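You operate a simulated robot arm through the tools that you are given. There is no shell and no other tool.

Carry out the task below with a simulated robot arm. There is one attempt and no reset: what you move stays moved.

JOB
Clear the measuring table's magnet plate: magnet off, blank to the mat, wipe.
Fine: wipe the grit off with the purple rag and put it back. What is to be rubbed or washed off counts as gone when no trace of it is left.

The check looks at the end state, three seconds after you hand in, the way a careful person would. Anything else that was tipped, shoved, dropped, spilled or broken makes it a failure.

ROBOT AND FRAMES
A 7-joint arm with a two-finger parallel gripper, fixed in place. Base frame: the origin is at the foot of the arm, x ahead of it, y to its left, z up; the work surface is at about z = 0.895. Lengths are in m, angles in degrees, forces in N, time in s.
With the tool pointing down near the work surface it reaches from about 0.1 to 0.64 m from the base axis. Its first joint turns from -66.0 to 66.0 degrees. Payload 1.57 kg.
The tool frame sits at the grasp point between the pads (the TCP): z along the fingers, y along the line on which they close. The tips reach 0.03 m beyond it. The gripper opens to 0.08 m. The fingers are 0.017 m wide and 0.012 m thick; the gripper's body (0.04 by 0.082 m) begins 0.08 m behind the TCP.
Orientation is told as [roll, pitch, yaw] about the base's x, y, z axes, in that order, counted from this pose: with the fingers straight down and closing along the base's y, the tool's x points along the base's -x, its y along +y and its z along -z.

CONTROLS
- The arm moves only by the tool jog_arm. Its argument "motion" is a list of rows, each a list of 7 numbers: the shift along the tool's x, y, z in m, then the turn, a rotation vector about the tool's x, y, z in degrees, then the finger opening in m, from 0 to 0.08. In form: [[dx, dy, dz, wx, wy, wz, fingers], ...]. A call has 1 to 20 rows; each row shifts and turns the commanded pose from where the row before left it, along the tool's axes as they then stand. Each row takes 0.2 s and may step no farther than 0.05 m and 8.6 degrees from the row before; otherwise, or with a gripper value out of range, the whole call is refused. A pose out of reach is approached as far as the arm can. The call stops where the force on the tool passes 40 N (or 10 N more than at its start, if that is more) or the arm is blocked; 0.2 s more then pass. The fingers move at their own pace (about 0.072 m/s each) and stop on an object; they squeeze with about 43 N. The grip force told is the motor's: it shows also when the fingers shut on nothing. Time passes only in rows, and 0.2 s behind the last, so rows that do not move let the fingers close. It gives the time, the measured TCP pose, the force on the tool (base axes), the opening and the grip force at its end, in the units of the frame above (readings bear some noise), with the torque about the TCP (base axes, N m) and any sound that the robot's microphone picked up.
- Cameras (640 x 400 px; columns grow to the right, rows downward): "scene" is fixed at [0.0468, 0.4237, 1.419]; the picture's right is [-0.91, -0.41, 0.00], its down [-0.28, 0.62, -0.74] and it looks along [0.30, -0.67, -0.68] (base axes); focal length 237 px, centre (320, 200). "wrist" rides on the gripper at [0.072, -0.007, -0.122] in the tool frame; the picture's right is [0.09, 1.00, 0.00], its down [-0.84, 0.08, -0.54] and it looks along [-0.54, 0.05, 0.84] (tool axes); focal length 238 px, centre (320, 200). There is no depth. A picture from a camera that has moved, and an enlarged one, comes with that camera's place and axes in the base frame and with its lens. The place of the scene camera against the robot may be out by one fixed shift of up to 0.018 m in any direction.
- capture(camera): a new picture of that camera. It takes no simulated time.
- zoom(camera, box): a new picture of the part [left, top, right, bottom] of that camera's present view, enlarged. It takes no simulated time.
- sign_off(): hands the job in; it is judged then, once.

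Places have to be worked out from the pictures, the camera data and where the tool is seen. Open the gripper and draw the arm clear of the work before you hand the job in, unless the task says otherwise.

The tools are called after "Call:" as a command line: name --pt "numbers of a row" for each row, then --argument value for the rest, lists and objects as JSON in quotes. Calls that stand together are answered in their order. jog_arm: Moves the arm, as the interface text tells. Its arguments: {"type":"object","properties":{"motion":{"type":"array","items":{"type":"array","items":{"type":"number"}}}},"required":["motion"]} The other tools are called the same way: capture (camera) takes a picture; zoom (camera, box) takes an enlarged picture of a part of a camera's view; sign_off () hands the job in.

At the start:

```text
time: 0.0
ee_pos: [0.338, -0.2461, 1.1862]
orientation: [0.0, 0.0, 0.0]
wrist_force: [0.8, -0.5, -0.3]
torque: [-0.03, -0.03, 0.02]
opening: 0.0798
gripper_force: 0.1
```

scene: 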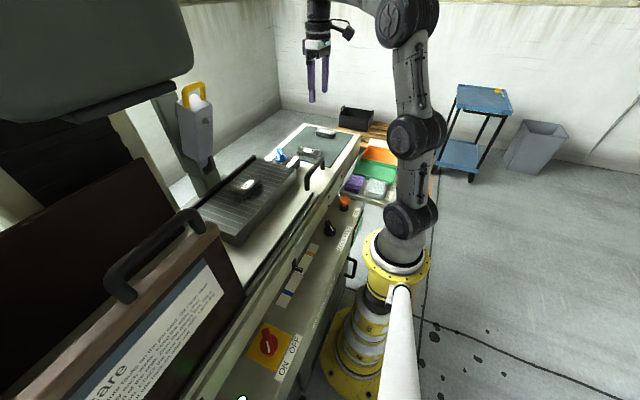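
wrist: 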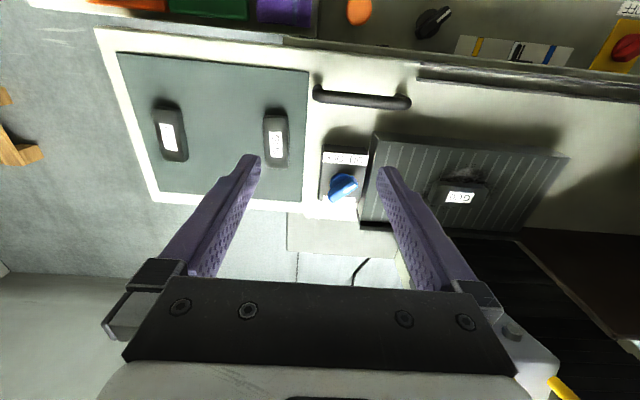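

I'll look closely at the scene first: plate, blue switch, mat, rag tray and front panel.

Call:
zoom --camera "scene" --box '[180, 110, 420, 260]'

Call:
zoom --camera "wrist" --box '[300, 100, 600, 260]'

Call:
zoom --camera "wrist" --box '[320, 0, 640, 100]'

Call:
zoom --camera "scene" --box '[230, 180, 390, 400]'

Call:
zoom --camera "wrist" --box '[80, 0, 340, 200]'

Call:
zoom --camera "scene" --box '[0, 180, 240, 400]'

```text
2.67 times, centred on (300, 185) of scene
camera zoom: at [0.0468, 0.4237, 1.419], right [-0.91, -0.41, 0.0], down [-0.28, 0.62, -0.74], along [0.3, -0.67, -0.68], focal length 632 px, centre (373, 240)
```

zoom: 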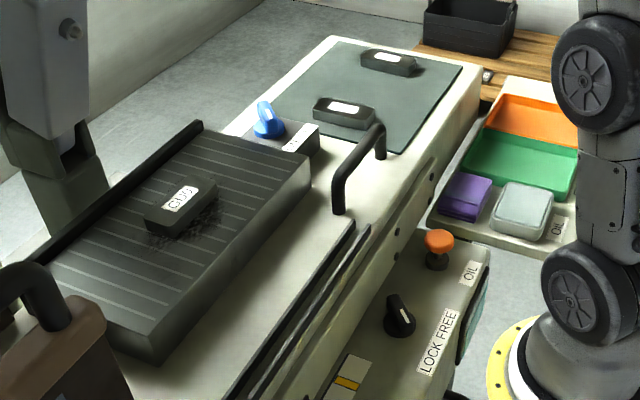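

```text
2.13 times, centred on (450, 180) of wrist
camera zoom: at [0.2649, -0.2525, 1.3068], right [-0.09, 1.0, 0.0], down [0.84, 0.08, 0.54], along [0.54, 0.05, -0.84], focal length 508 px, centre (43, 243)
```

zoom: 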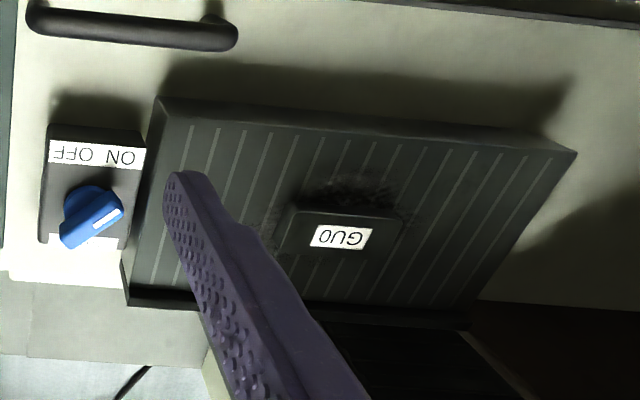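

```text
2.00 times, centred on (480, 50) of wrist
camera zoom: at [0.2649, -0.2525, 1.3068], right [-0.09, 1.0, 0.0], down [0.84, 0.08, 0.54], along [0.54, 0.05, -0.84], focal length 477 px, centre (0, 500)
```

zoom: 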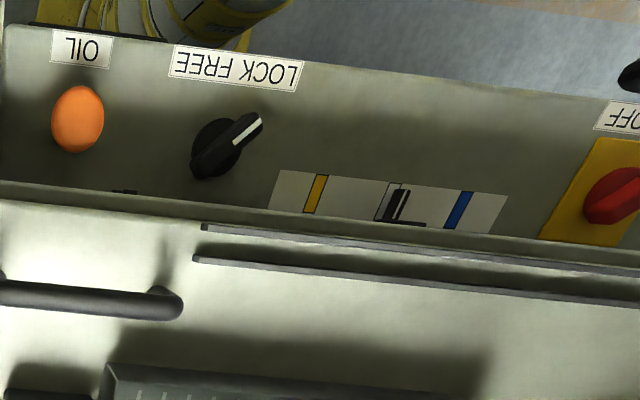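

```text
1.82 times, centred on (310, 290) of scene
camera zoom: at [0.0468, 0.4237, 1.419], right [-0.91, -0.41, 0.0], down [-0.28, 0.62, -0.74], along [0.3, -0.67, -0.68], focal length 431 px, centre (338, 36)
```

zoom: 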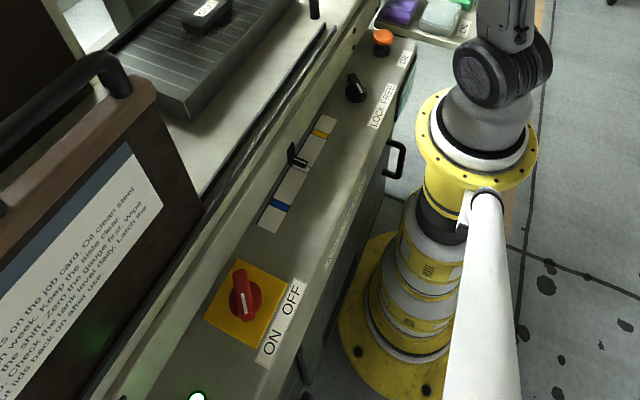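

```text
2.00 times, centred on (210, 100) of wrist
camera zoom: at [0.2649, -0.2525, 1.3068], right [-0.09, 1.0, 0.0], down [0.84, 0.08, 0.54], along [0.54, 0.05, -0.84], focal length 477 px, centre (540, 400)
```

zoom: 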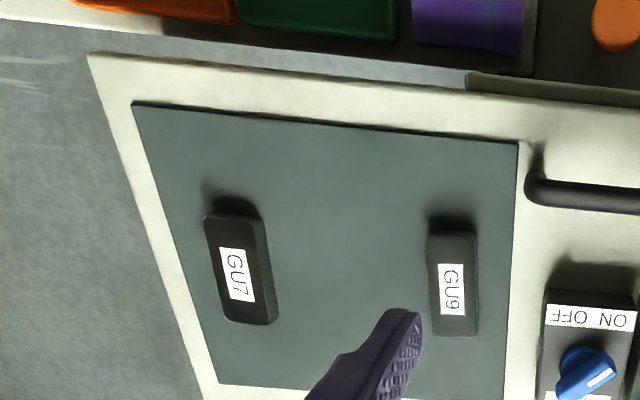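

```text
1.82 times, centred on (120, 290) of scene
camera zoom: at [0.0468, 0.4237, 1.419], right [-0.91, -0.41, 0.0], down [-0.28, 0.62, -0.74], along [0.3, -0.67, -0.68], focal length 431 px, centre (684, 36)
```

zoom: 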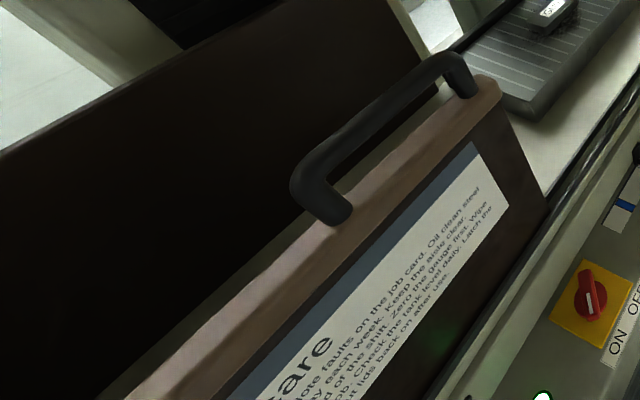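

The pointer of the blue rotary switch seems to point to ON; the rag sits lower, in a tray near (0.22,-0.31,0.82). I'll take sharper zooms of the switch and rag before moving.

Call:
zoom --camera "wrist" --box '[310, 135, 390, 215]'

Call:
zoom --camera "scene" --box '[260, 130, 320, 180]'

Call:
zoom --camera "scene" --box '[330, 140, 410, 240]'

Call:
zoom --camera "scene" --box '[200, 150, 310, 240]'

Call:
zoom --camera "scene" --box '[150, 60, 310, 180]'

```text
5.00 times, centred on (350, 175) of wrist
camera zoom: at [0.2649, -0.2525, 1.3068], right [-0.09, 1.0, 0.0], down [0.84, 0.08, 0.54], along [0.54, 0.05, -0.84], focal length 1192 px, centre (170, 325)
```

zoom: 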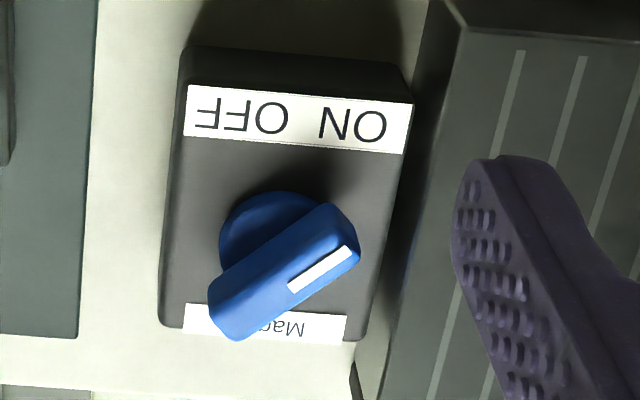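

```text
8.00 times, centred on (290, 155) of scene
camera zoom: at [0.0468, 0.4237, 1.419], right [-0.91, -0.41, 0.0], down [-0.28, 0.62, -0.74], along [0.3, -0.67, -0.68], focal length 1894 px, centre (560, 560)
```

zoom: 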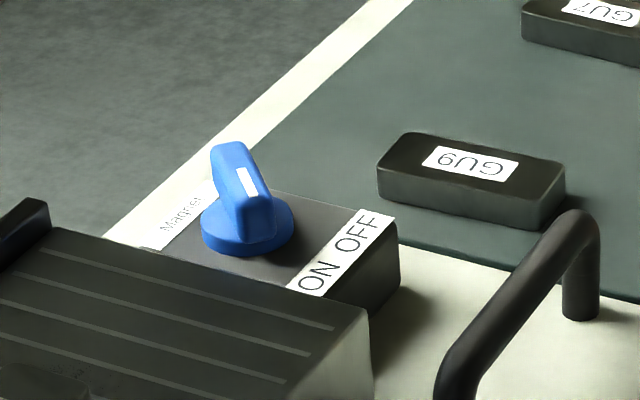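

```text
4.00 times, centred on (370, 190) of scene
camera zoom: at [0.0468, 0.4237, 1.419], right [-0.91, -0.41, 0.0], down [-0.28, 0.62, -0.74], along [0.3, -0.67, -0.68], focal length 947 px, centre (120, 240)
```

zoom: 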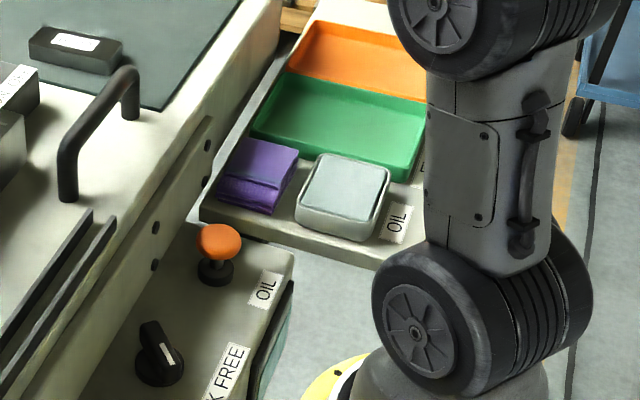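

```text
4.44 times, centred on (255, 195) of scene
camera zoom: at [0.0468, 0.4237, 1.419], right [-0.91, -0.41, 0.0], down [-0.28, 0.62, -0.74], along [0.3, -0.67, -0.68], focal length 1052 px, centre (609, 222)
```

zoom: 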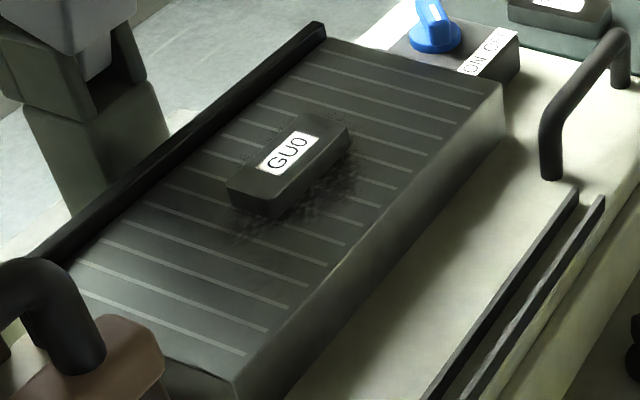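

```text
3.33 times, centred on (230, 120) of scene
camera zoom: at [0.0468, 0.4237, 1.419], right [-0.91, -0.41, 0.0], down [-0.28, 0.62, -0.74], along [0.3, -0.67, -0.68], focal length 789 px, centre (620, 467)
```

zoom: 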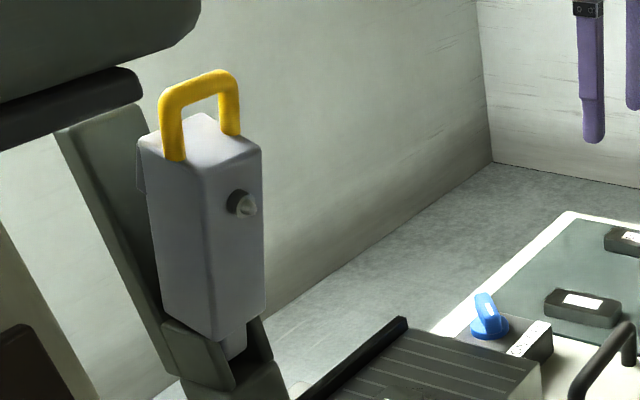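

The grit lies around (and perhaps under) the blank GU0; the switch reads ON. I'll move above the switch for a closer look, staying high.

Call:
jog_arm --pt "-0.02 0.014 0.02 0 0 0 0.08" --pt "-0.02 0.014 0.02 0 0 0 0.08" --pt "-0.02 0.014 0.02 0 0 0 0.08" --pt "-0.02 0.014 0.02 0 0 0 0.08" --pt "0 0 0 0 0 0 0.08"

Call:
capture --camera "wrist"

Call:
capture --camera "scene"

```text
time: 1.2
ee_pos: [0.4182, -0.1904, 1.1063]
orientation: [0.1, 0.1, 0.0]
wrist_force: [0.3, 0.0, 0.2]
torque: [0.0, 0.01, -0.01]
opening: 0.0801
gripper_force: 0.0
```

```text
taken
camera wrist: at [0.3451, -0.1962, 1.2268], right [-0.09, 1.0, 0.0], down [0.84, 0.08, 0.54], along [0.54, 0.05, -0.84], focal length 238 px, centre (320, 200)
```

wrist: 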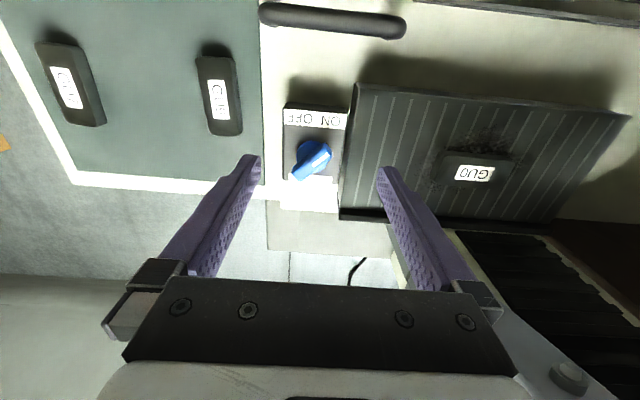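

```text
taken
```

scene: 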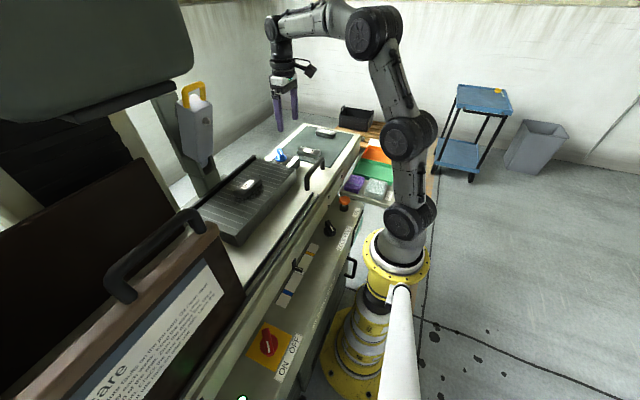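

Triangulating puts the knob top near (0.466,-0.194,0.946). I zoom to get its bar direction and the heights of box and plate.

Call:
zoom --camera "wrist" --box '[265, 90, 365, 215]'

Call:
zoom --camera "wrist" --box '[380, 80, 640, 240]'

```text
3.20 times, centred on (315, 152) of wrist
camera zoom: at [0.3451, -0.1962, 1.2268], right [-0.09, 1.0, 0.0], down [0.84, 0.08, 0.54], along [0.54, 0.05, -0.84], focal length 763 px, centre (336, 352)
```

zoom: 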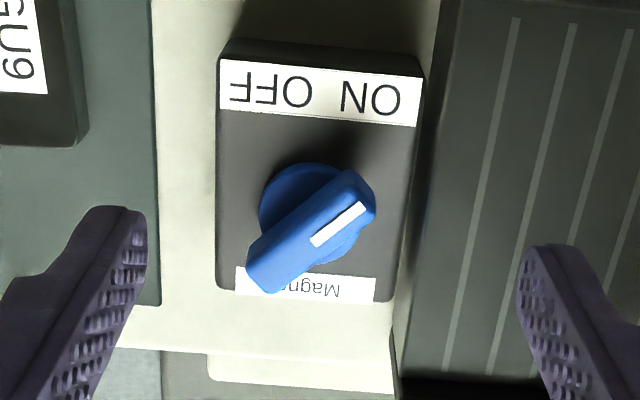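

```text
2.46 times, centred on (510, 160) of wrist
camera zoom: at [0.3451, -0.1962, 1.2268], right [-0.09, 1.0, 0.0], down [0.84, 0.08, 0.54], along [0.54, 0.05, -0.84], focal length 587 px, centre (-148, 298)
```

zoom: 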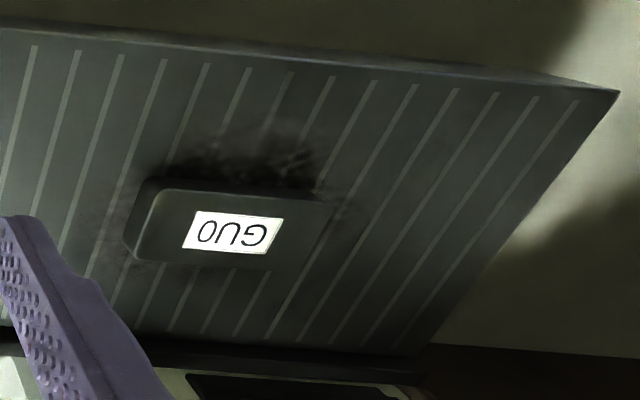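

The bar's pointer end lies about 40° from base −x toward +y (ON); OFF mirrors it, so about +80–90° about base z. I move over the knob, turn yaw −40° so the fingers straddle the bar, stop at z≈1.03, and re-check the heights.

Call:
jog_arm --pt "-0.025 -0.002 0.025 0 0 0 0.08" --pt "-0.025 -0.002 0.025 0 0 0 0.08" --pt "0 0 0.01 0 0 8 0.08" --pt "0 0 0.01 0 0 8 0.08" --pt "0 0 0 0 0 8 0.08" --pt "0 0 0 0 0 8 0.08" --pt "0 0 0 0 0 8 0.08" --pt "0 0 0 0 0 0 0.08"

Call:
capture --camera "wrist"

Call:
zoom --camera "scene" --box '[220, 80, 340, 200]'

```text
time: 3.0
ee_pos: [0.4691, -0.1936, 1.0353]
orientation: [0.0, 0.0, -40.2]
wrist_force: [0.3, 0.0, 0.3]
torque: [-0.02, 0.02, 0.01]
opening: 0.08
gripper_force: 0.1
```

```text
taken
camera wrist: at [0.4077, -0.1527, 1.1569], right [0.57, 0.82, 0.0], down [0.69, -0.48, 0.54], along [0.44, -0.31, -0.84], focal length 238 px, centre (320, 200)
```

wrist: 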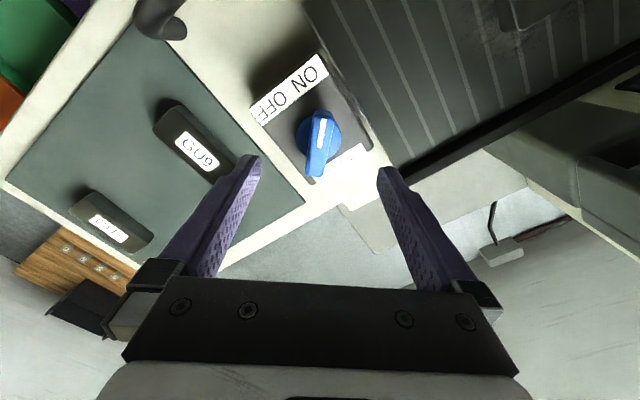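

```text
3.33 times, centred on (280, 140) of scene
camera zoom: at [0.0468, 0.4237, 1.419], right [-0.91, -0.41, 0.0], down [-0.28, 0.62, -0.74], along [0.3, -0.67, -0.68], focal length 789 px, centre (453, 400)
```

zoom: 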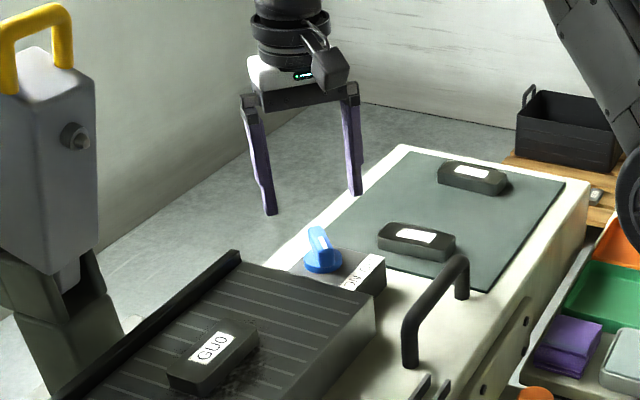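

Nearly aligned: the bar is vertical in the wrist image under the TCP. I zoom to measure its offset and height.

Call:
zoom --camera "wrist" --box '[250, 80, 390, 200]'

Call:
zoom --camera "scene" --box '[250, 120, 310, 170]'

```text
3.33 times, centred on (320, 140) of wrist
camera zoom: at [0.4077, -0.1527, 1.1569], right [0.57, 0.82, 0.0], down [0.69, -0.48, 0.54], along [0.44, -0.31, -0.84], focal length 794 px, centre (320, 400)
```

zoom: 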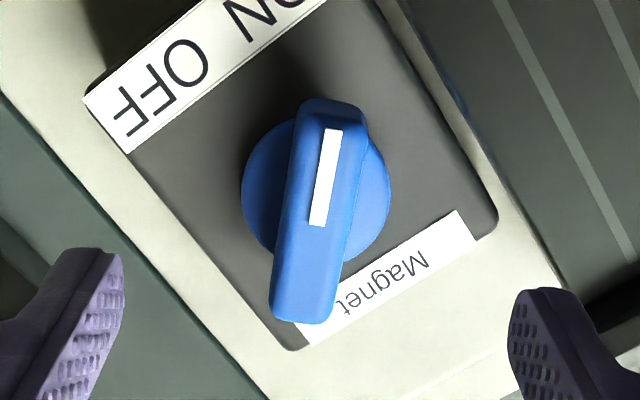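

```text
8.00 times, centred on (280, 145) of scene
camera zoom: at [0.0468, 0.4237, 1.419], right [-0.91, -0.41, 0.0], down [-0.28, 0.62, -0.74], along [0.3, -0.67, -0.68], focal length 1894 px, centre (640, 640)
```

zoom: 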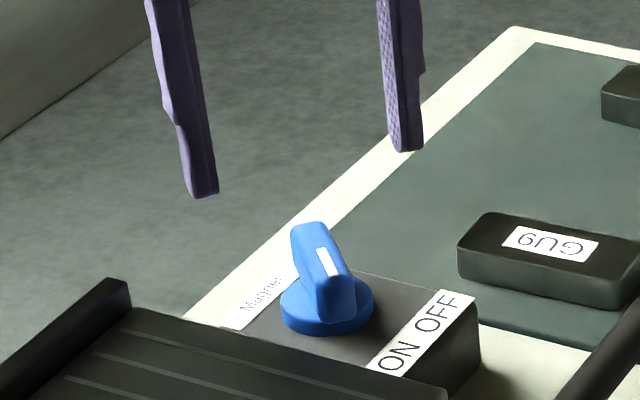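

The bar's pointer angle works out to ≈135°, centre ≈(0.465,−0.194), top z≈0.959, disc ≈0.935. I add −5° yaw, shift slightly, narrow to 0.05 and descend to z≈1.0 for a check.

Call:
jog_arm --pt "0.003 -0.0026 0 0 0 5 0.05" --pt "0 0 0.018 0 0 0 0.05" --pt "0 0 0.018 0 0 0 0.05" --pt "0 0 0 0 0 0 0.05"

Call:
capture --camera "wrist"

Call:
zoom --camera "scene" --box '[250, 120, 310, 170]'

```text
time: 4.0
ee_pos: [0.4632, -0.193, 0.9981]
orientation: [0.1, -0.1, -45.0]
wrist_force: [0.4, 0.3, 1.0]
torque: [-0.01, -0.02, -0.01]
opening: 0.05
gripper_force: 0.0
```

```text
taken
camera wrist: at [0.4069, -0.1471, 1.1197], right [0.64, 0.77, 0.0], down [0.65, -0.54, 0.54], along [0.42, -0.35, -0.84], focal length 238 px, centre (320, 200)
```

wrist: 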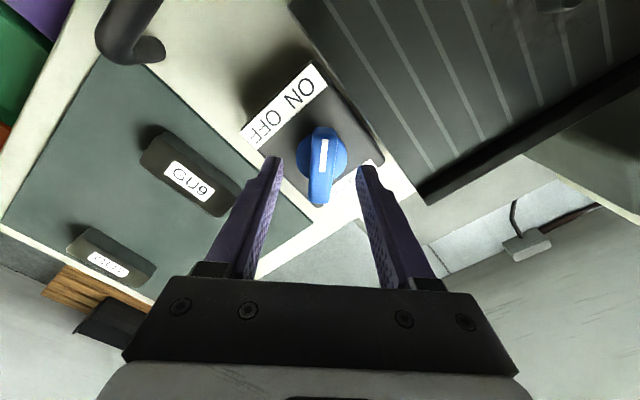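

```text
8.00 times, centred on (280, 145) of scene
camera zoom: at [0.0468, 0.4237, 1.419], right [-0.91, -0.41, 0.0], down [-0.28, 0.62, -0.74], along [0.3, -0.67, -0.68], focal length 1894 px, centre (640, 640)
```

zoom: 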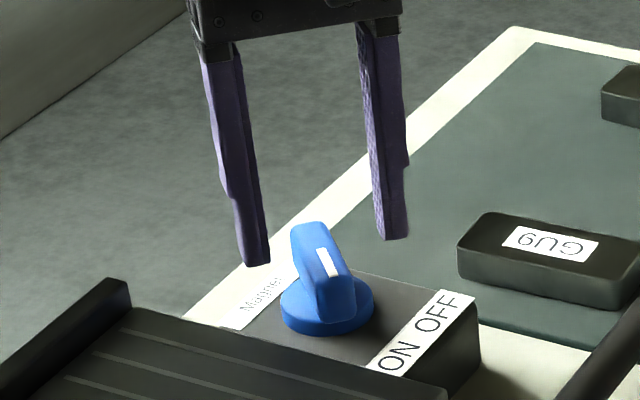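

Aligned well over the bar; I descend 0.025 so the tips are beside the bar and close on it.

Call:
jog_arm --pt "0 0 0.013 0 0 0 0.05" --pt "0 0 0.012 0 0 0 0.05" --pt "0 0 0 0 0 0 0.03" --pt "0 0 0 0 0 0 0.01" --pt "0 0 0 0 0 0 0.01" --pt "0 0 0 0 0 0 0.01"

Call:
zoom --camera "scene" --box '[250, 120, 310, 170]'

Call:
zoom --camera "wrist" --box '[240, 80, 400, 240]'

```text
time: 5.4
ee_pos: [0.4658, -0.1911, 0.973]
orientation: [0.1, -0.1, -45.0]
wrist_force: [12.1, 10.3, -5.9]
torque: [-0.36, -0.51, 0.03]
opening: 0.0177
gripper_force: 32.9
```

```text
8.00 times, centred on (280, 145) of scene
camera zoom: at [0.0472, 0.424, 1.4189], right [-0.91, -0.41, 0.0], down [-0.28, 0.62, -0.74], along [0.3, -0.67, -0.68], focal length 1894 px, centre (640, 640)
```

zoom: 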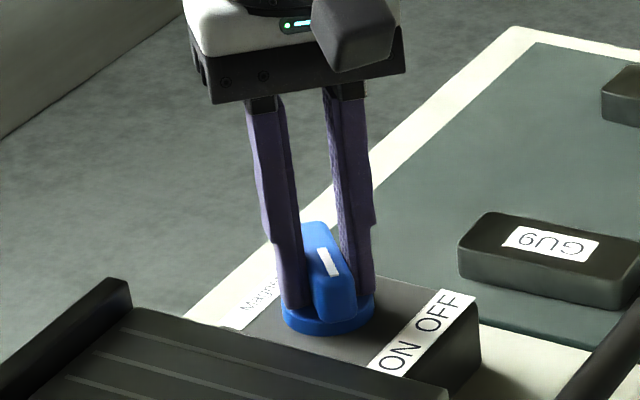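

```text
2.50 times, centred on (320, 160) of wrist
camera zoom: at [0.4075, -0.1459, 1.0946], right [0.64, 0.77, 0.0], down [0.65, -0.54, 0.54], along [0.42, -0.35, -0.84], focal length 596 px, centre (320, 300)
```

zoom: 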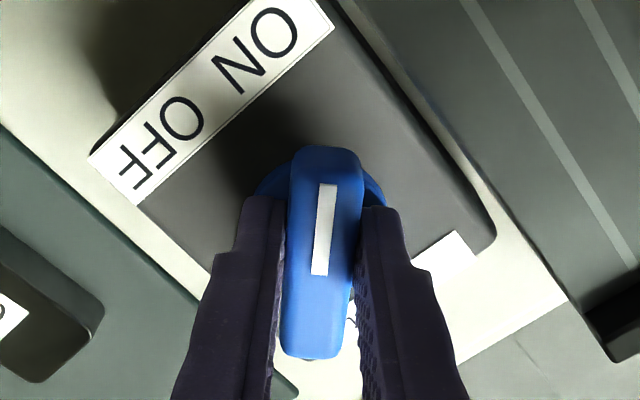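

Gripped the bar (opening 17.7 mm) with a side load of ~16 N along tool +y, about 3 mm of misalignment. I relieve it with +3 mm in tool y, then begin turning toward OFF.

Call:
jog_arm --pt "0 0.003 0 0 0 0 0.01" --pt "0 0 0 0 0 -8 0.01" --pt "0 0 0 0 0 -8 0.01" --pt "0 0 0 0 0 -8 0.01"

Call:
zoom --camera "scene" --box '[250, 120, 310, 170]'

```text
time: 6.4
ee_pos: [0.4638, -0.1934, 0.9734]
orientation: [-0.3, 0.3, -21.1]
wrist_force: [-15.1, -12.7, -6.3]
torque: [0.04, -0.64, -0.08]
opening: 0.0178
gripper_force: 32.1
```

```text
8.00 times, centred on (280, 145) of scene
camera zoom: at [0.0465, 0.4233, 1.4191], right [-0.91, -0.41, 0.0], down [-0.28, 0.62, -0.74], along [0.3, -0.67, -0.68], focal length 1894 px, centre (640, 640)
```

zoom: 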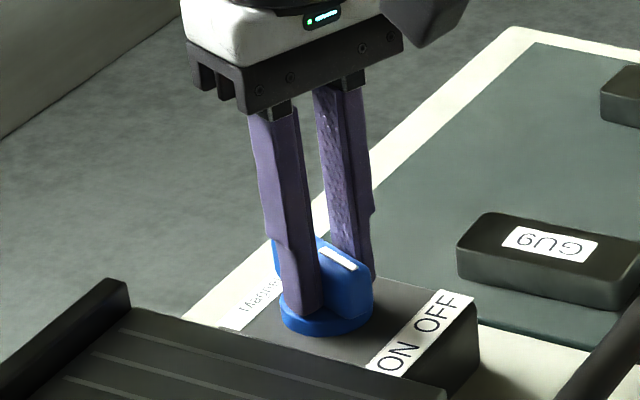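

Knob is turning with the gripper; side load now is opposite (~20 N), so I ease back ~2 mm and continue the turn.

Call:
jog_arm --pt "0.0008 -0.002 0 0 0 0 0.01" --pt "0 0 0 0 0 -8 0.01" --pt "0 0 0 0 0 -8 0.01" --pt "0 0 0 0 0 -8 0.01"

Call:
zoom --camera "scene" --box '[250, 120, 310, 170]'

```text
time: 7.4
ee_pos: [0.4628, -0.1947, 0.9731]
orientation: [-0.1, 0.2, 3.2]
wrist_force: [-16.6, -19.7, -10.1]
torque: [0.06, 0.35, -0.11]
opening: 0.018
gripper_force: 32.4
```

```text
8.00 times, centred on (280, 145) of scene
camera zoom: at [0.0466, 0.4231, 1.4192], right [-0.91, -0.41, 0.0], down [-0.28, 0.62, -0.73], along [0.3, -0.67, -0.68], focal length 1894 px, centre (640, 640)
```

zoom: 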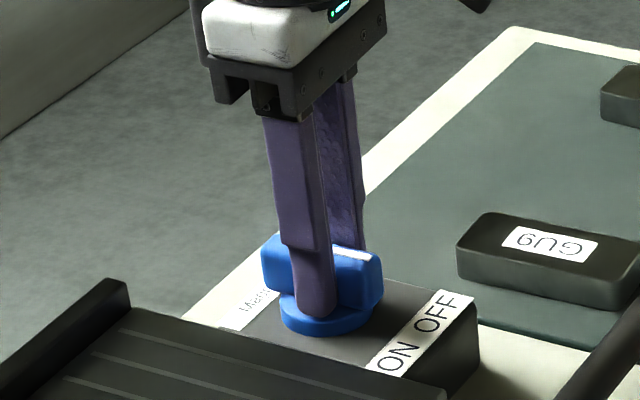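

Turn at ~+3°, knob follows. Side load is (−17,−20) N so I ease another ~3 mm and continue turning.

Call:
jog_arm --pt "0.0025 -0.003 0 0 0 0 0.01" --pt "0 0 0 0 0 -8 0.01" --pt "0 0 0 0 0 -8 0.01" --pt "0 0 0 0 0 -8 0.01"

Call:
zoom --camera "scene" --box '[250, 120, 310, 170]'

```text
time: 8.4
ee_pos: [0.4635, -0.1975, 0.9737]
orientation: [-0.1, -0.1, 27.1]
wrist_force: [6.9, -15.6, -22.1]
torque: [0.18, -0.29, -0.07]
opening: 0.0178
gripper_force: 32.1
```

```text
8.00 times, centred on (280, 145) of scene
camera zoom: at [0.0474, 0.4232, 1.4192], right [-0.91, -0.41, 0.0], down [-0.28, 0.62, -0.73], along [0.3, -0.67, -0.68], focal length 1894 px, centre (640, 640)
```

zoom: 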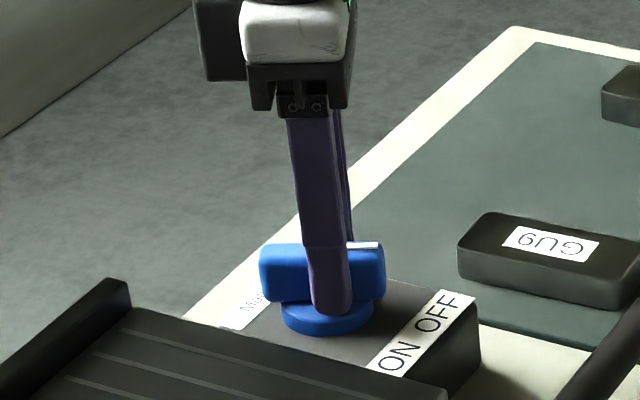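

At +27°, close to OFF. I ease the load again and finish the last ~18°.

Call:
jog_arm --pt "0.0005 -0.003 0.002 0 0 0 0.01" --pt "0 0 0 0 0 -6 0.01" --pt "0 0 0 0 0 -6 0.01" --pt "0 0 0 0 0 -6 0.01" --pt "0 0 0 0 0 0 0.01"

Call:
zoom --camera "scene" --box '[250, 120, 310, 170]'

Call:
zoom --camera "wrist" --box '[240, 80, 400, 240]'

```text
time: 9.6
ee_pos: [0.4639, -0.1991, 0.974]
orientation: [-0.2, -0.2, 45.1]
wrist_force: [9.6, 4.7, 2.2]
torque: [0.49, 0.2, -0.06]
opening: 0.0181
gripper_force: 32.4
```

```text
8.00 times, centred on (280, 145) of scene
camera zoom: at [0.0471, 0.4239, 1.4189], right [-0.91, -0.41, 0.0], down [-0.28, 0.62, -0.74], along [0.3, -0.67, -0.68], focal length 1894 px, centre (640, 640)
```

zoom: 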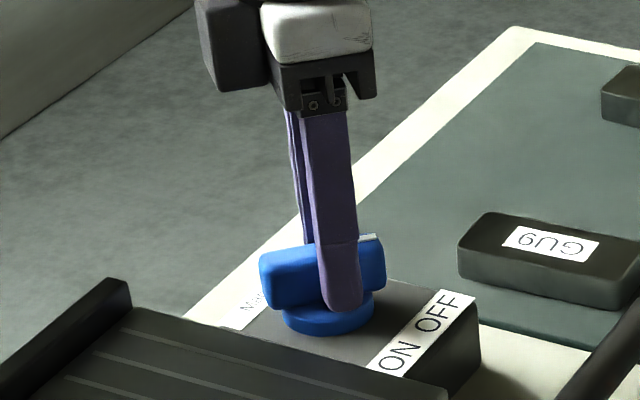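

```text
2.50 times, centred on (320, 160) of wrist
camera zoom: at [0.4167, -0.2542, 1.0948], right [-0.77, 0.64, 0.0], down [0.53, 0.65, 0.54], along [0.35, 0.42, -0.84], focal length 596 px, centre (320, 300)
```

zoom: 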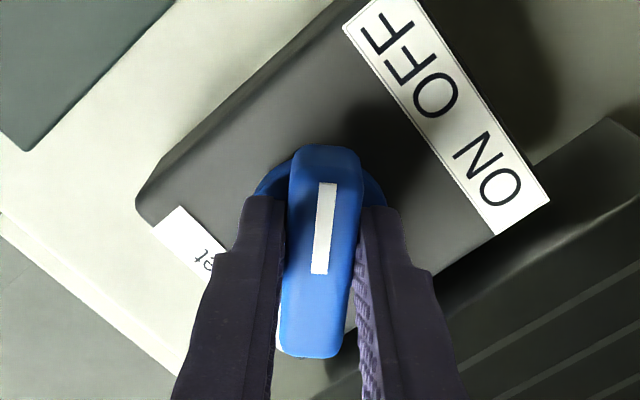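

The switch has turned 90°, now at OFF. I release, rise, and inspect it.

Call:
jog_arm --pt "0 0 0 0 0 0 0.05" --pt "0 0 0 0 0 0 0.05" --pt "0 0 0 0 0 0 0.05" --pt "0 0 -0.03 0 0 0 0.05" --pt "0 0 -0.04 0 0 0 0.05" --pt "0 0 -0.04 0 0 0 0.05" --pt "0 0 0 0 0 0 0.05"

Call:
zoom --camera "scene" --box '[250, 120, 310, 170]'

Call:
capture --camera "wrist"

```text
time: 11.2
ee_pos: [0.4594, -0.1988, 1.0814]
orientation: [0.0, -0.1, 45.0]
wrist_force: [-0.4, 0.9, 0.1]
torque: [-0.02, -0.03, -0.02]
opening: 0.0503
gripper_force: 0.0
```

```text
8.00 times, centred on (280, 145) of scene
camera zoom: at [0.0468, 0.4237, 1.419], right [-0.91, -0.41, 0.0], down [-0.28, 0.62, -0.74], along [0.3, -0.67, -0.68], focal length 1894 px, centre (640, 640)
```

zoom: 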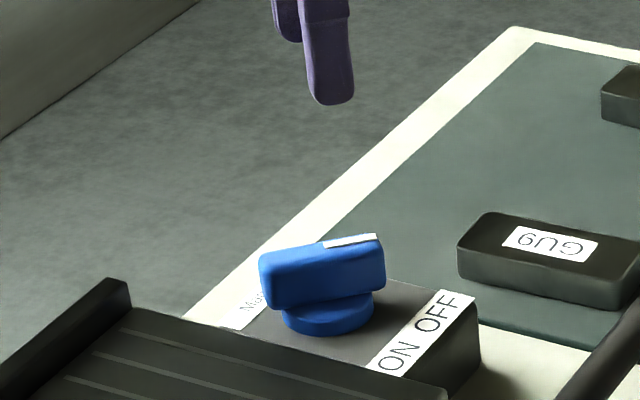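

```text
taken
camera wrist: at [0.4137, -0.2544, 1.2034], right [-0.77, 0.64, 0.0], down [0.54, 0.65, 0.54], along [0.35, 0.42, -0.84], focal length 238 px, centre (320, 200)
```

wrist: 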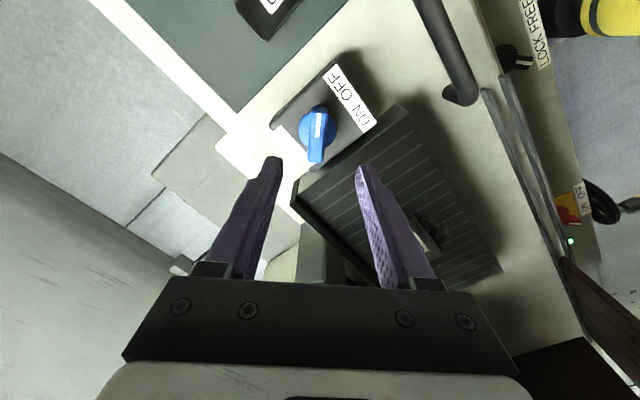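

The pointer now sits at OFF. Next is the blank GU0 near (0.455,0.0, top≈0.967); a box with a button hangs behind it near x≈0.52, z≥1.05, so I turn to yaw 90 here (away from it) and look along +y to judge clearances.

Call:
jog_arm --pt "0 0 -0.01 0 0 -7.5 0.06" --pt "0 0 -0.01 0 0 -7.5 0.07" --pt "0 0 0 0 0 -7.5 0.08" --pt "0 0 0 0 0 -7.5 0.08" --pt "0 0 0 0 0 -7.5 0.08" --pt "0 0 0 0 0 -7.5 0.08" --pt "0 0 0 0 0 0 0.08"

Call:
capture --camera "wrist"

Call:
capture --camera "scene"

```text
time: 12.8
ee_pos: [0.4629, -0.1995, 1.102]
orientation: [-0.1, 0.0, 90.1]
wrist_force: [0.3, 0.9, -0.2]
torque: [-0.02, -0.03, 0.0]
opening: 0.08
gripper_force: 0.1
```

```text
taken
camera wrist: at [0.4688, -0.2717, 1.2237], right [-1.0, -0.09, 0.0], down [-0.08, 0.84, 0.54], along [-0.05, 0.54, -0.84], focal length 238 px, centre (320, 200)
```

wrist: 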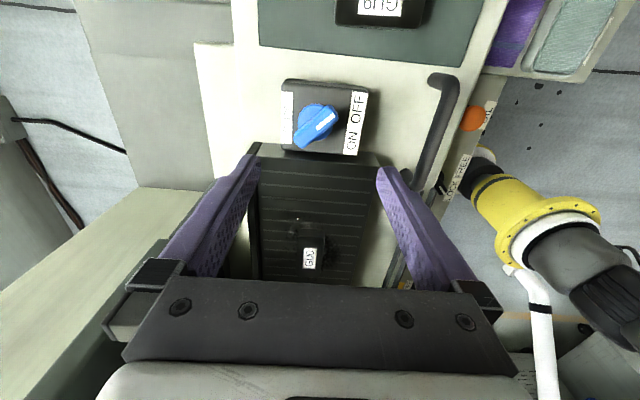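

```text
taken
```

scene: 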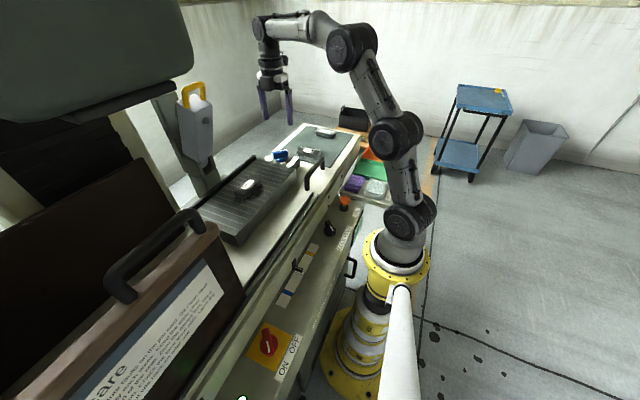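

The pointer is confirmed at OFF. I zoom the scene camera on gripper and box to calibrate it against the known TCP.

Call:
zoom --camera "scene" --box '[160, 60, 320, 180]'

Call:
zoom --camera "scene" --box '[240, 60, 320, 130]'

Call:
zoom --camera "wrist" --box '[230, 140, 400, 290]'

```text
3.33 times, centred on (240, 120) of scene
camera zoom: at [0.0468, 0.4237, 1.419], right [-0.91, -0.41, 0.0], down [-0.28, 0.62, -0.74], along [0.3, -0.67, -0.68], focal length 789 px, centre (587, 467)
```

zoom: 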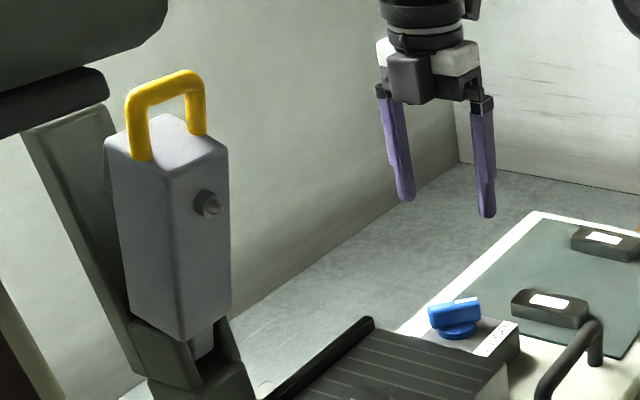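

```text
5.71 times, centred on (280, 95) of scene
camera zoom: at [0.0468, 0.4237, 1.419], right [-0.91, -0.41, 0.0], down [-0.28, 0.62, -0.74], along [0.3, -0.67, -0.68], focal length 1353 px, centre (549, 800)
```

zoom: 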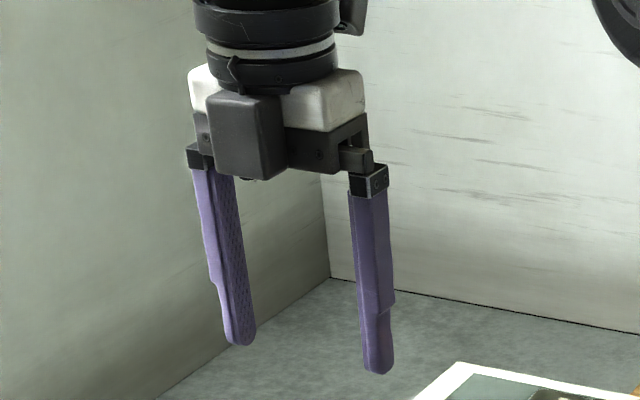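

```text
2.67 times, centred on (315, 215) of wrist
camera zoom: at [0.4688, -0.2717, 1.2237], right [-1.0, -0.09, 0.0], down [-0.08, 0.84, 0.54], along [-0.05, 0.54, -0.84], focal length 636 px, centre (333, 160)
```

zoom: 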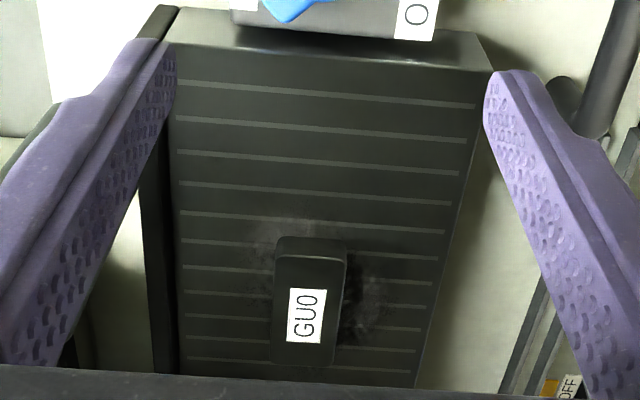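

The hanging box leans out to about x≈0.50–0.56, y≈0…0.06, z≈1.04–1.2, close to where the wrist would be. I'll tilt the tool 15° about its closing axis (top leaning to −y), which keeps the pads parallel to the blank, and approach part way.

Call:
jog_arm --pt "0 0 0 0 -7.5 0 0.08" --pt "0 0 0 0 -7.5 0 0.08" --pt "-0.0349 0.001 0.0243 0 0 0 0.08" --pt "-0.0349 0.001 0.0243 0 0 0 0.08" --pt "-0.0349 0.001 0.0243 0 0 0 0.08" --pt "0 0 0 0 0 0 0.08"

Call:
capture --camera "wrist"

Call:
zoom --camera "scene" --box '[160, 60, 320, 220]'

```text
time: 14.2
ee_pos: [0.4595, -0.0769, 1.0598]
orientation: [0.1, -15.0, 90.1]
wrist_force: [-0.1, 0.2, 0.3]
torque: [-0.01, -0.03, 0.04]
opening: 0.0801
gripper_force: 0.0
```

```text
taken
camera wrist: at [0.4645, -0.179, 1.1574], right [-1.0, -0.09, -0.02], down [-0.08, 0.67, 0.74], along [-0.05, 0.74, -0.67], focal length 238 px, centre (320, 200)
```

wrist: 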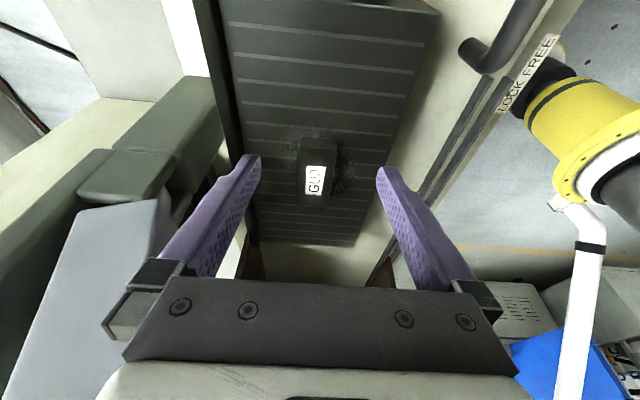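

```text
2.50 times, centred on (240, 140) of scene
camera zoom: at [0.0468, 0.4237, 1.419], right [-0.91, -0.41, 0.0], down [-0.28, 0.62, -0.74], along [0.3, -0.67, -0.68], focal length 592 px, centre (520, 350)
```

zoom: 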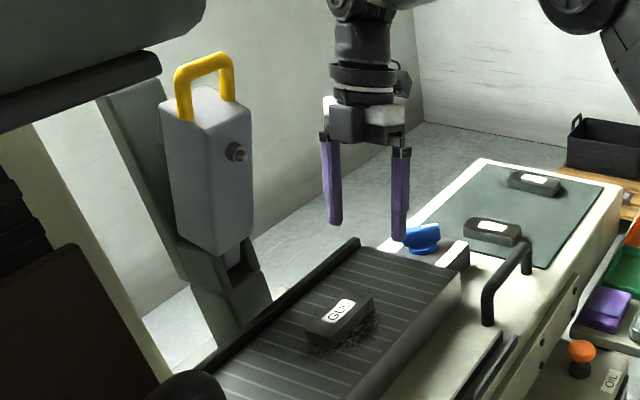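

The box is further away than feared (bottom corner ≈(0.59,−0.02,1.03)), so with the tilt there's ample clearance. I move above the blank at (0.458, 0.0, z≈1.03).

Call:
jog_arm --pt "-0.0333 0.0007 0.0245 0 0 0 0.08" --pt "-0.0333 0.0007 0.0245 0 0 0 0.08" --pt "0 0 0 0 0 0 0.08"

Call:
capture --camera "wrist"

Call:
zoom --camera "scene" --box '[180, 100, 300, 220]'

```text
time: 15.0
ee_pos: [0.4594, -0.0008, 1.0283]
orientation: [0.0, -15.0, 90.0]
wrist_force: [-0.9, 0.0, 0.7]
torque: [-0.01, 0.02, -0.02]
opening: 0.0798
gripper_force: 0.1
```

```text
taken
camera wrist: at [0.4649, -0.1021, 1.1262], right [-1.0, -0.09, -0.02], down [-0.08, 0.67, 0.74], along [-0.05, 0.74, -0.67], focal length 238 px, centre (320, 200)
```

wrist: 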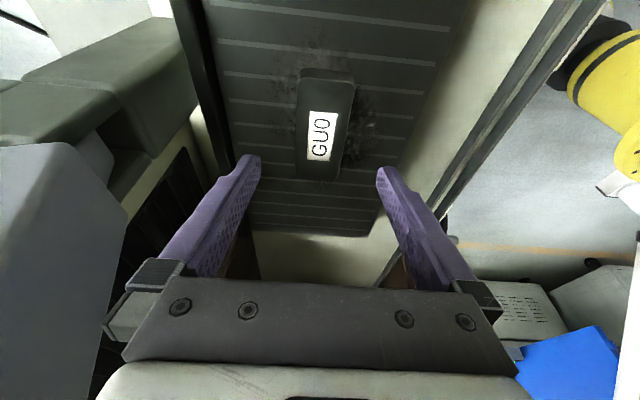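

```text
3.33 times, centred on (240, 160) of scene
camera zoom: at [0.0468, 0.4237, 1.419], right [-0.91, -0.41, 0.0], down [-0.28, 0.62, -0.74], along [0.3, -0.67, -0.68], focal length 789 px, centre (587, 333)
```

zoom: 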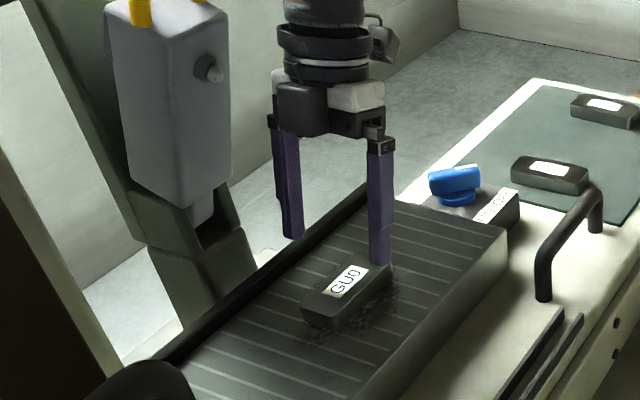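

Blank centred beneath the gripper. I descend straight down, the last part in small steps, watching the force.

Call:
jog_arm --pt "0.0052 0 0.0193 0 0 0 0.08" --pt "0.0039 0 0.0145 0 0 0 0.08" --pt "0.0013 0 0.0048 0 0 0 0.08" --pt "0.0013 0 0.0048 0 0 0 0.08" --pt "0 0 0 0 0 0 0.08"

Call:
zoom --camera "scene" --box '[210, 150, 280, 210]'

Call:
zoom --camera "wrist" --box '[220, 80, 420, 260]'

```text
time: 16.2
ee_pos: [0.4584, -0.0017, 0.9841]
orientation: [-0.1, -15.0, 89.9]
wrist_force: [0.8, 0.0, -0.8]
torque: [0.03, 0.02, 0.01]
opening: 0.0798
gripper_force: 0.2
```

```text
6.67 times, centred on (245, 180) of scene
camera zoom: at [0.0468, 0.4237, 1.419], right [-0.91, -0.41, 0.0], down [-0.28, 0.62, -0.74], along [0.3, -0.67, -0.68], focal length 1579 px, centre (820, 333)
```

zoom: 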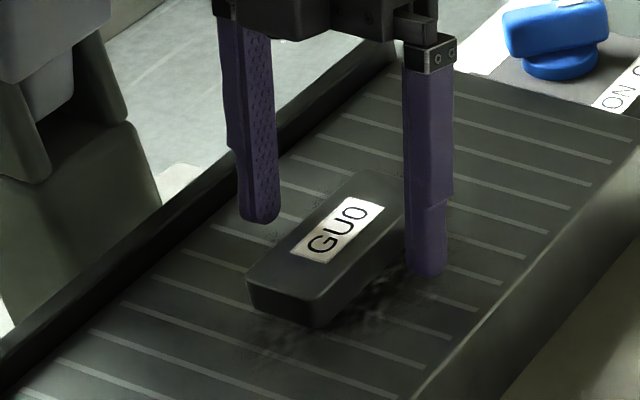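

```text
2.22 times, centred on (320, 170) of wrist
camera zoom: at [0.4643, -0.1026, 1.0823], right [-1.0, -0.09, -0.02], down [-0.08, 0.67, 0.74], along [-0.05, 0.74, -0.67], focal length 530 px, centre (320, 267)
```

zoom: 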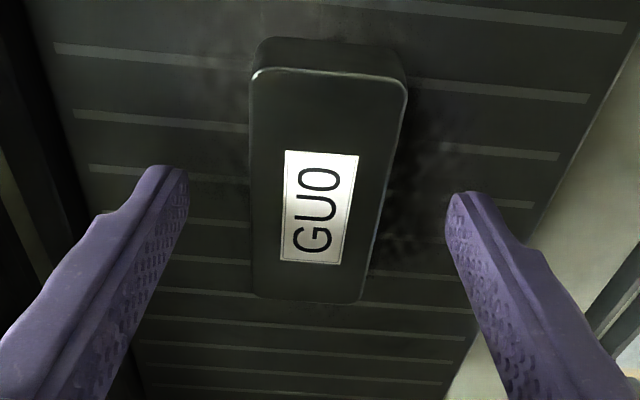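

No contact yet at tips ≈0.953. I lower another 5 mm in small steps and then close gently.

Call:
jog_arm --pt "0.0006 0 0.0024 0 0 0 0.08" --pt "0.0006 0 0.0024 0 0 0 0.08" --pt "0 0 0 0 0 0 0.08"

Call:
zoom --camera "scene" --box '[220, 160, 270, 200]'

```text
time: 17.0
ee_pos: [0.459, -0.0026, 0.9794]
orientation: [0.0, -15.0, 90.1]
wrist_force: [0.1, -0.2, 0.4]
torque: [0.0, 0.01, -0.03]
opening: 0.0801
gripper_force: 0.2
```

```text
10.00 times, centred on (245, 180) of scene
camera zoom: at [0.0468, 0.4237, 1.419], right [-0.91, -0.41, 0.0], down [-0.28, 0.62, -0.74], along [0.3, -0.67, -0.68], focal length 2368 px, centre (1070, 400)
```

zoom: 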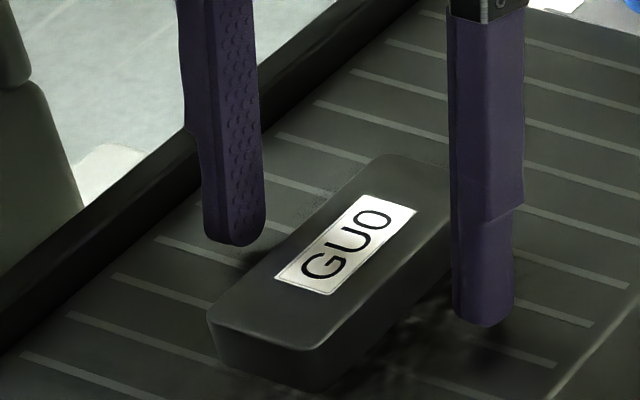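

Tips are beside the blank and free of contact; I close on it.

Call:
jog_arm --pt "0 0 0 0 0 0 0.06" --pt "0 0 0 0 0 0 0.045" --pt "0 0 0 0 0 0 0.03" --pt "0 0 0 0 0 0 0.02" --pt "0 0 0 0 0 0 0.02" --pt "0 0 0 0 0 0 0.02"

Call:
zoom --camera "scene" --box '[220, 160, 270, 200]'

```text
time: 18.4
ee_pos: [0.4603, -0.0024, 0.9777]
orientation: [0.0, -14.9, 90.0]
wrist_force: [1.2, -0.4, -0.3]
torque: [0.02, -0.09, -0.05]
opening: 0.0395
gripper_force: 43.5
```

```text
10.00 times, centred on (245, 180) of scene
camera zoom: at [0.0469, 0.4237, 1.419], right [-0.91, -0.41, 0.0], down [-0.28, 0.62, -0.74], along [0.3, -0.67, -0.68], focal length 2368 px, centre (1070, 400)
```

zoom: 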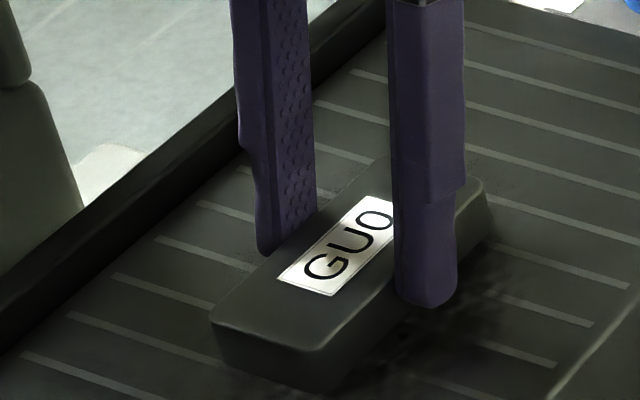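

Grip is firm at 39.5 mm with no side load. I lift 6 mm to test that the magnet has let go.

Call:
jog_arm --pt "-0.0008 0 -0.0029 0 0 0 0.02" --pt "-0.0008 0 -0.0029 0 0 0 0.02" --pt "0 0 0 0 0 0 0.02"

Call:
zoom --camera "scene" --box '[220, 160, 270, 200]'

```text
time: 19.2
ee_pos: [0.4587, -0.0017, 0.985]
orientation: [0.1, -15.0, 90.0]
wrist_force: [0.0, -0.3, -5.2]
torque: [-0.04, 0.02, 0.02]
opening: 0.0396
gripper_force: 42.8
```

```text
10.00 times, centred on (245, 180) of scene
camera zoom: at [0.0469, 0.4237, 1.419], right [-0.91, -0.41, 0.0], down [-0.28, 0.62, -0.74], along [0.3, -0.67, -0.68], focal length 2368 px, centre (1070, 400)
```

zoom: 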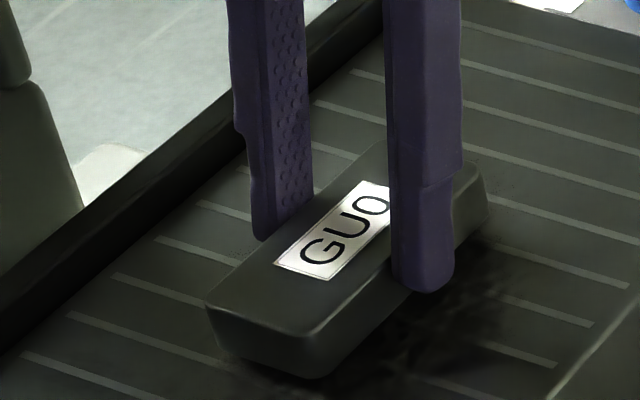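

The blank lifts freely (≈5 N weight). I raise it, carry it toward −y and undo the tilt.

Call:
jog_arm --pt "-0.0055 0 -0.0205 0 0 0 0.02" --pt "-0.0084 0 -0.0314 0 0 0 0.02" --pt "-0.0029 0 -0.0109 0 0 0 0.02" --pt "0.0258 0 -0.0069 0 0 0 0.02" --pt "0.0322 0 -0.0086 0 0 0 0.02" --pt "0.0322 0 -0.0086 0 0 0 0.02" --pt "0.0322 0 -0.0086 0 0 0 0.02" --pt "0.0322 0 -0.0086 0 0 0 0.02" --pt "0.0322 0 -0.0086 0 0 0 0.02" --pt "0 0 0 0 5 0 0.02" --pt "0 0 0 0 5 0 0.02" --pt "0 0 0 0 5 0 0.02" --pt "0 0 0 0 0 0 0.02"

Call:
capture --camera "wrist"

Call:
capture --camera "scene"

```text
time: 22.0
ee_pos: [0.4579, -0.1958, 1.0508]
orientation: [0.0, 0.2, 90.0]
wrist_force: [0.3, 0.0, -0.4]
torque: [0.03, 0.01, -0.06]
opening: 0.0198
gripper_force: 0.0
```

```text
taken
camera wrist: at [0.4642, -0.2679, 1.1712], right [-1.0, -0.09, 0.0], down [-0.08, 0.84, 0.54], along [-0.05, 0.54, -0.84], focal length 238 px, centre (320, 200)
```

wrist: 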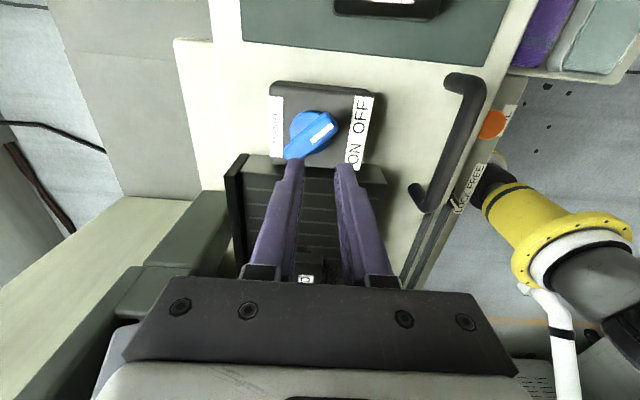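

```text
taken
```

scene: 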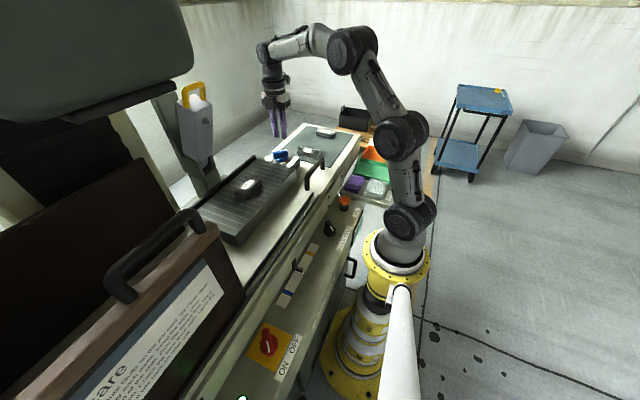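

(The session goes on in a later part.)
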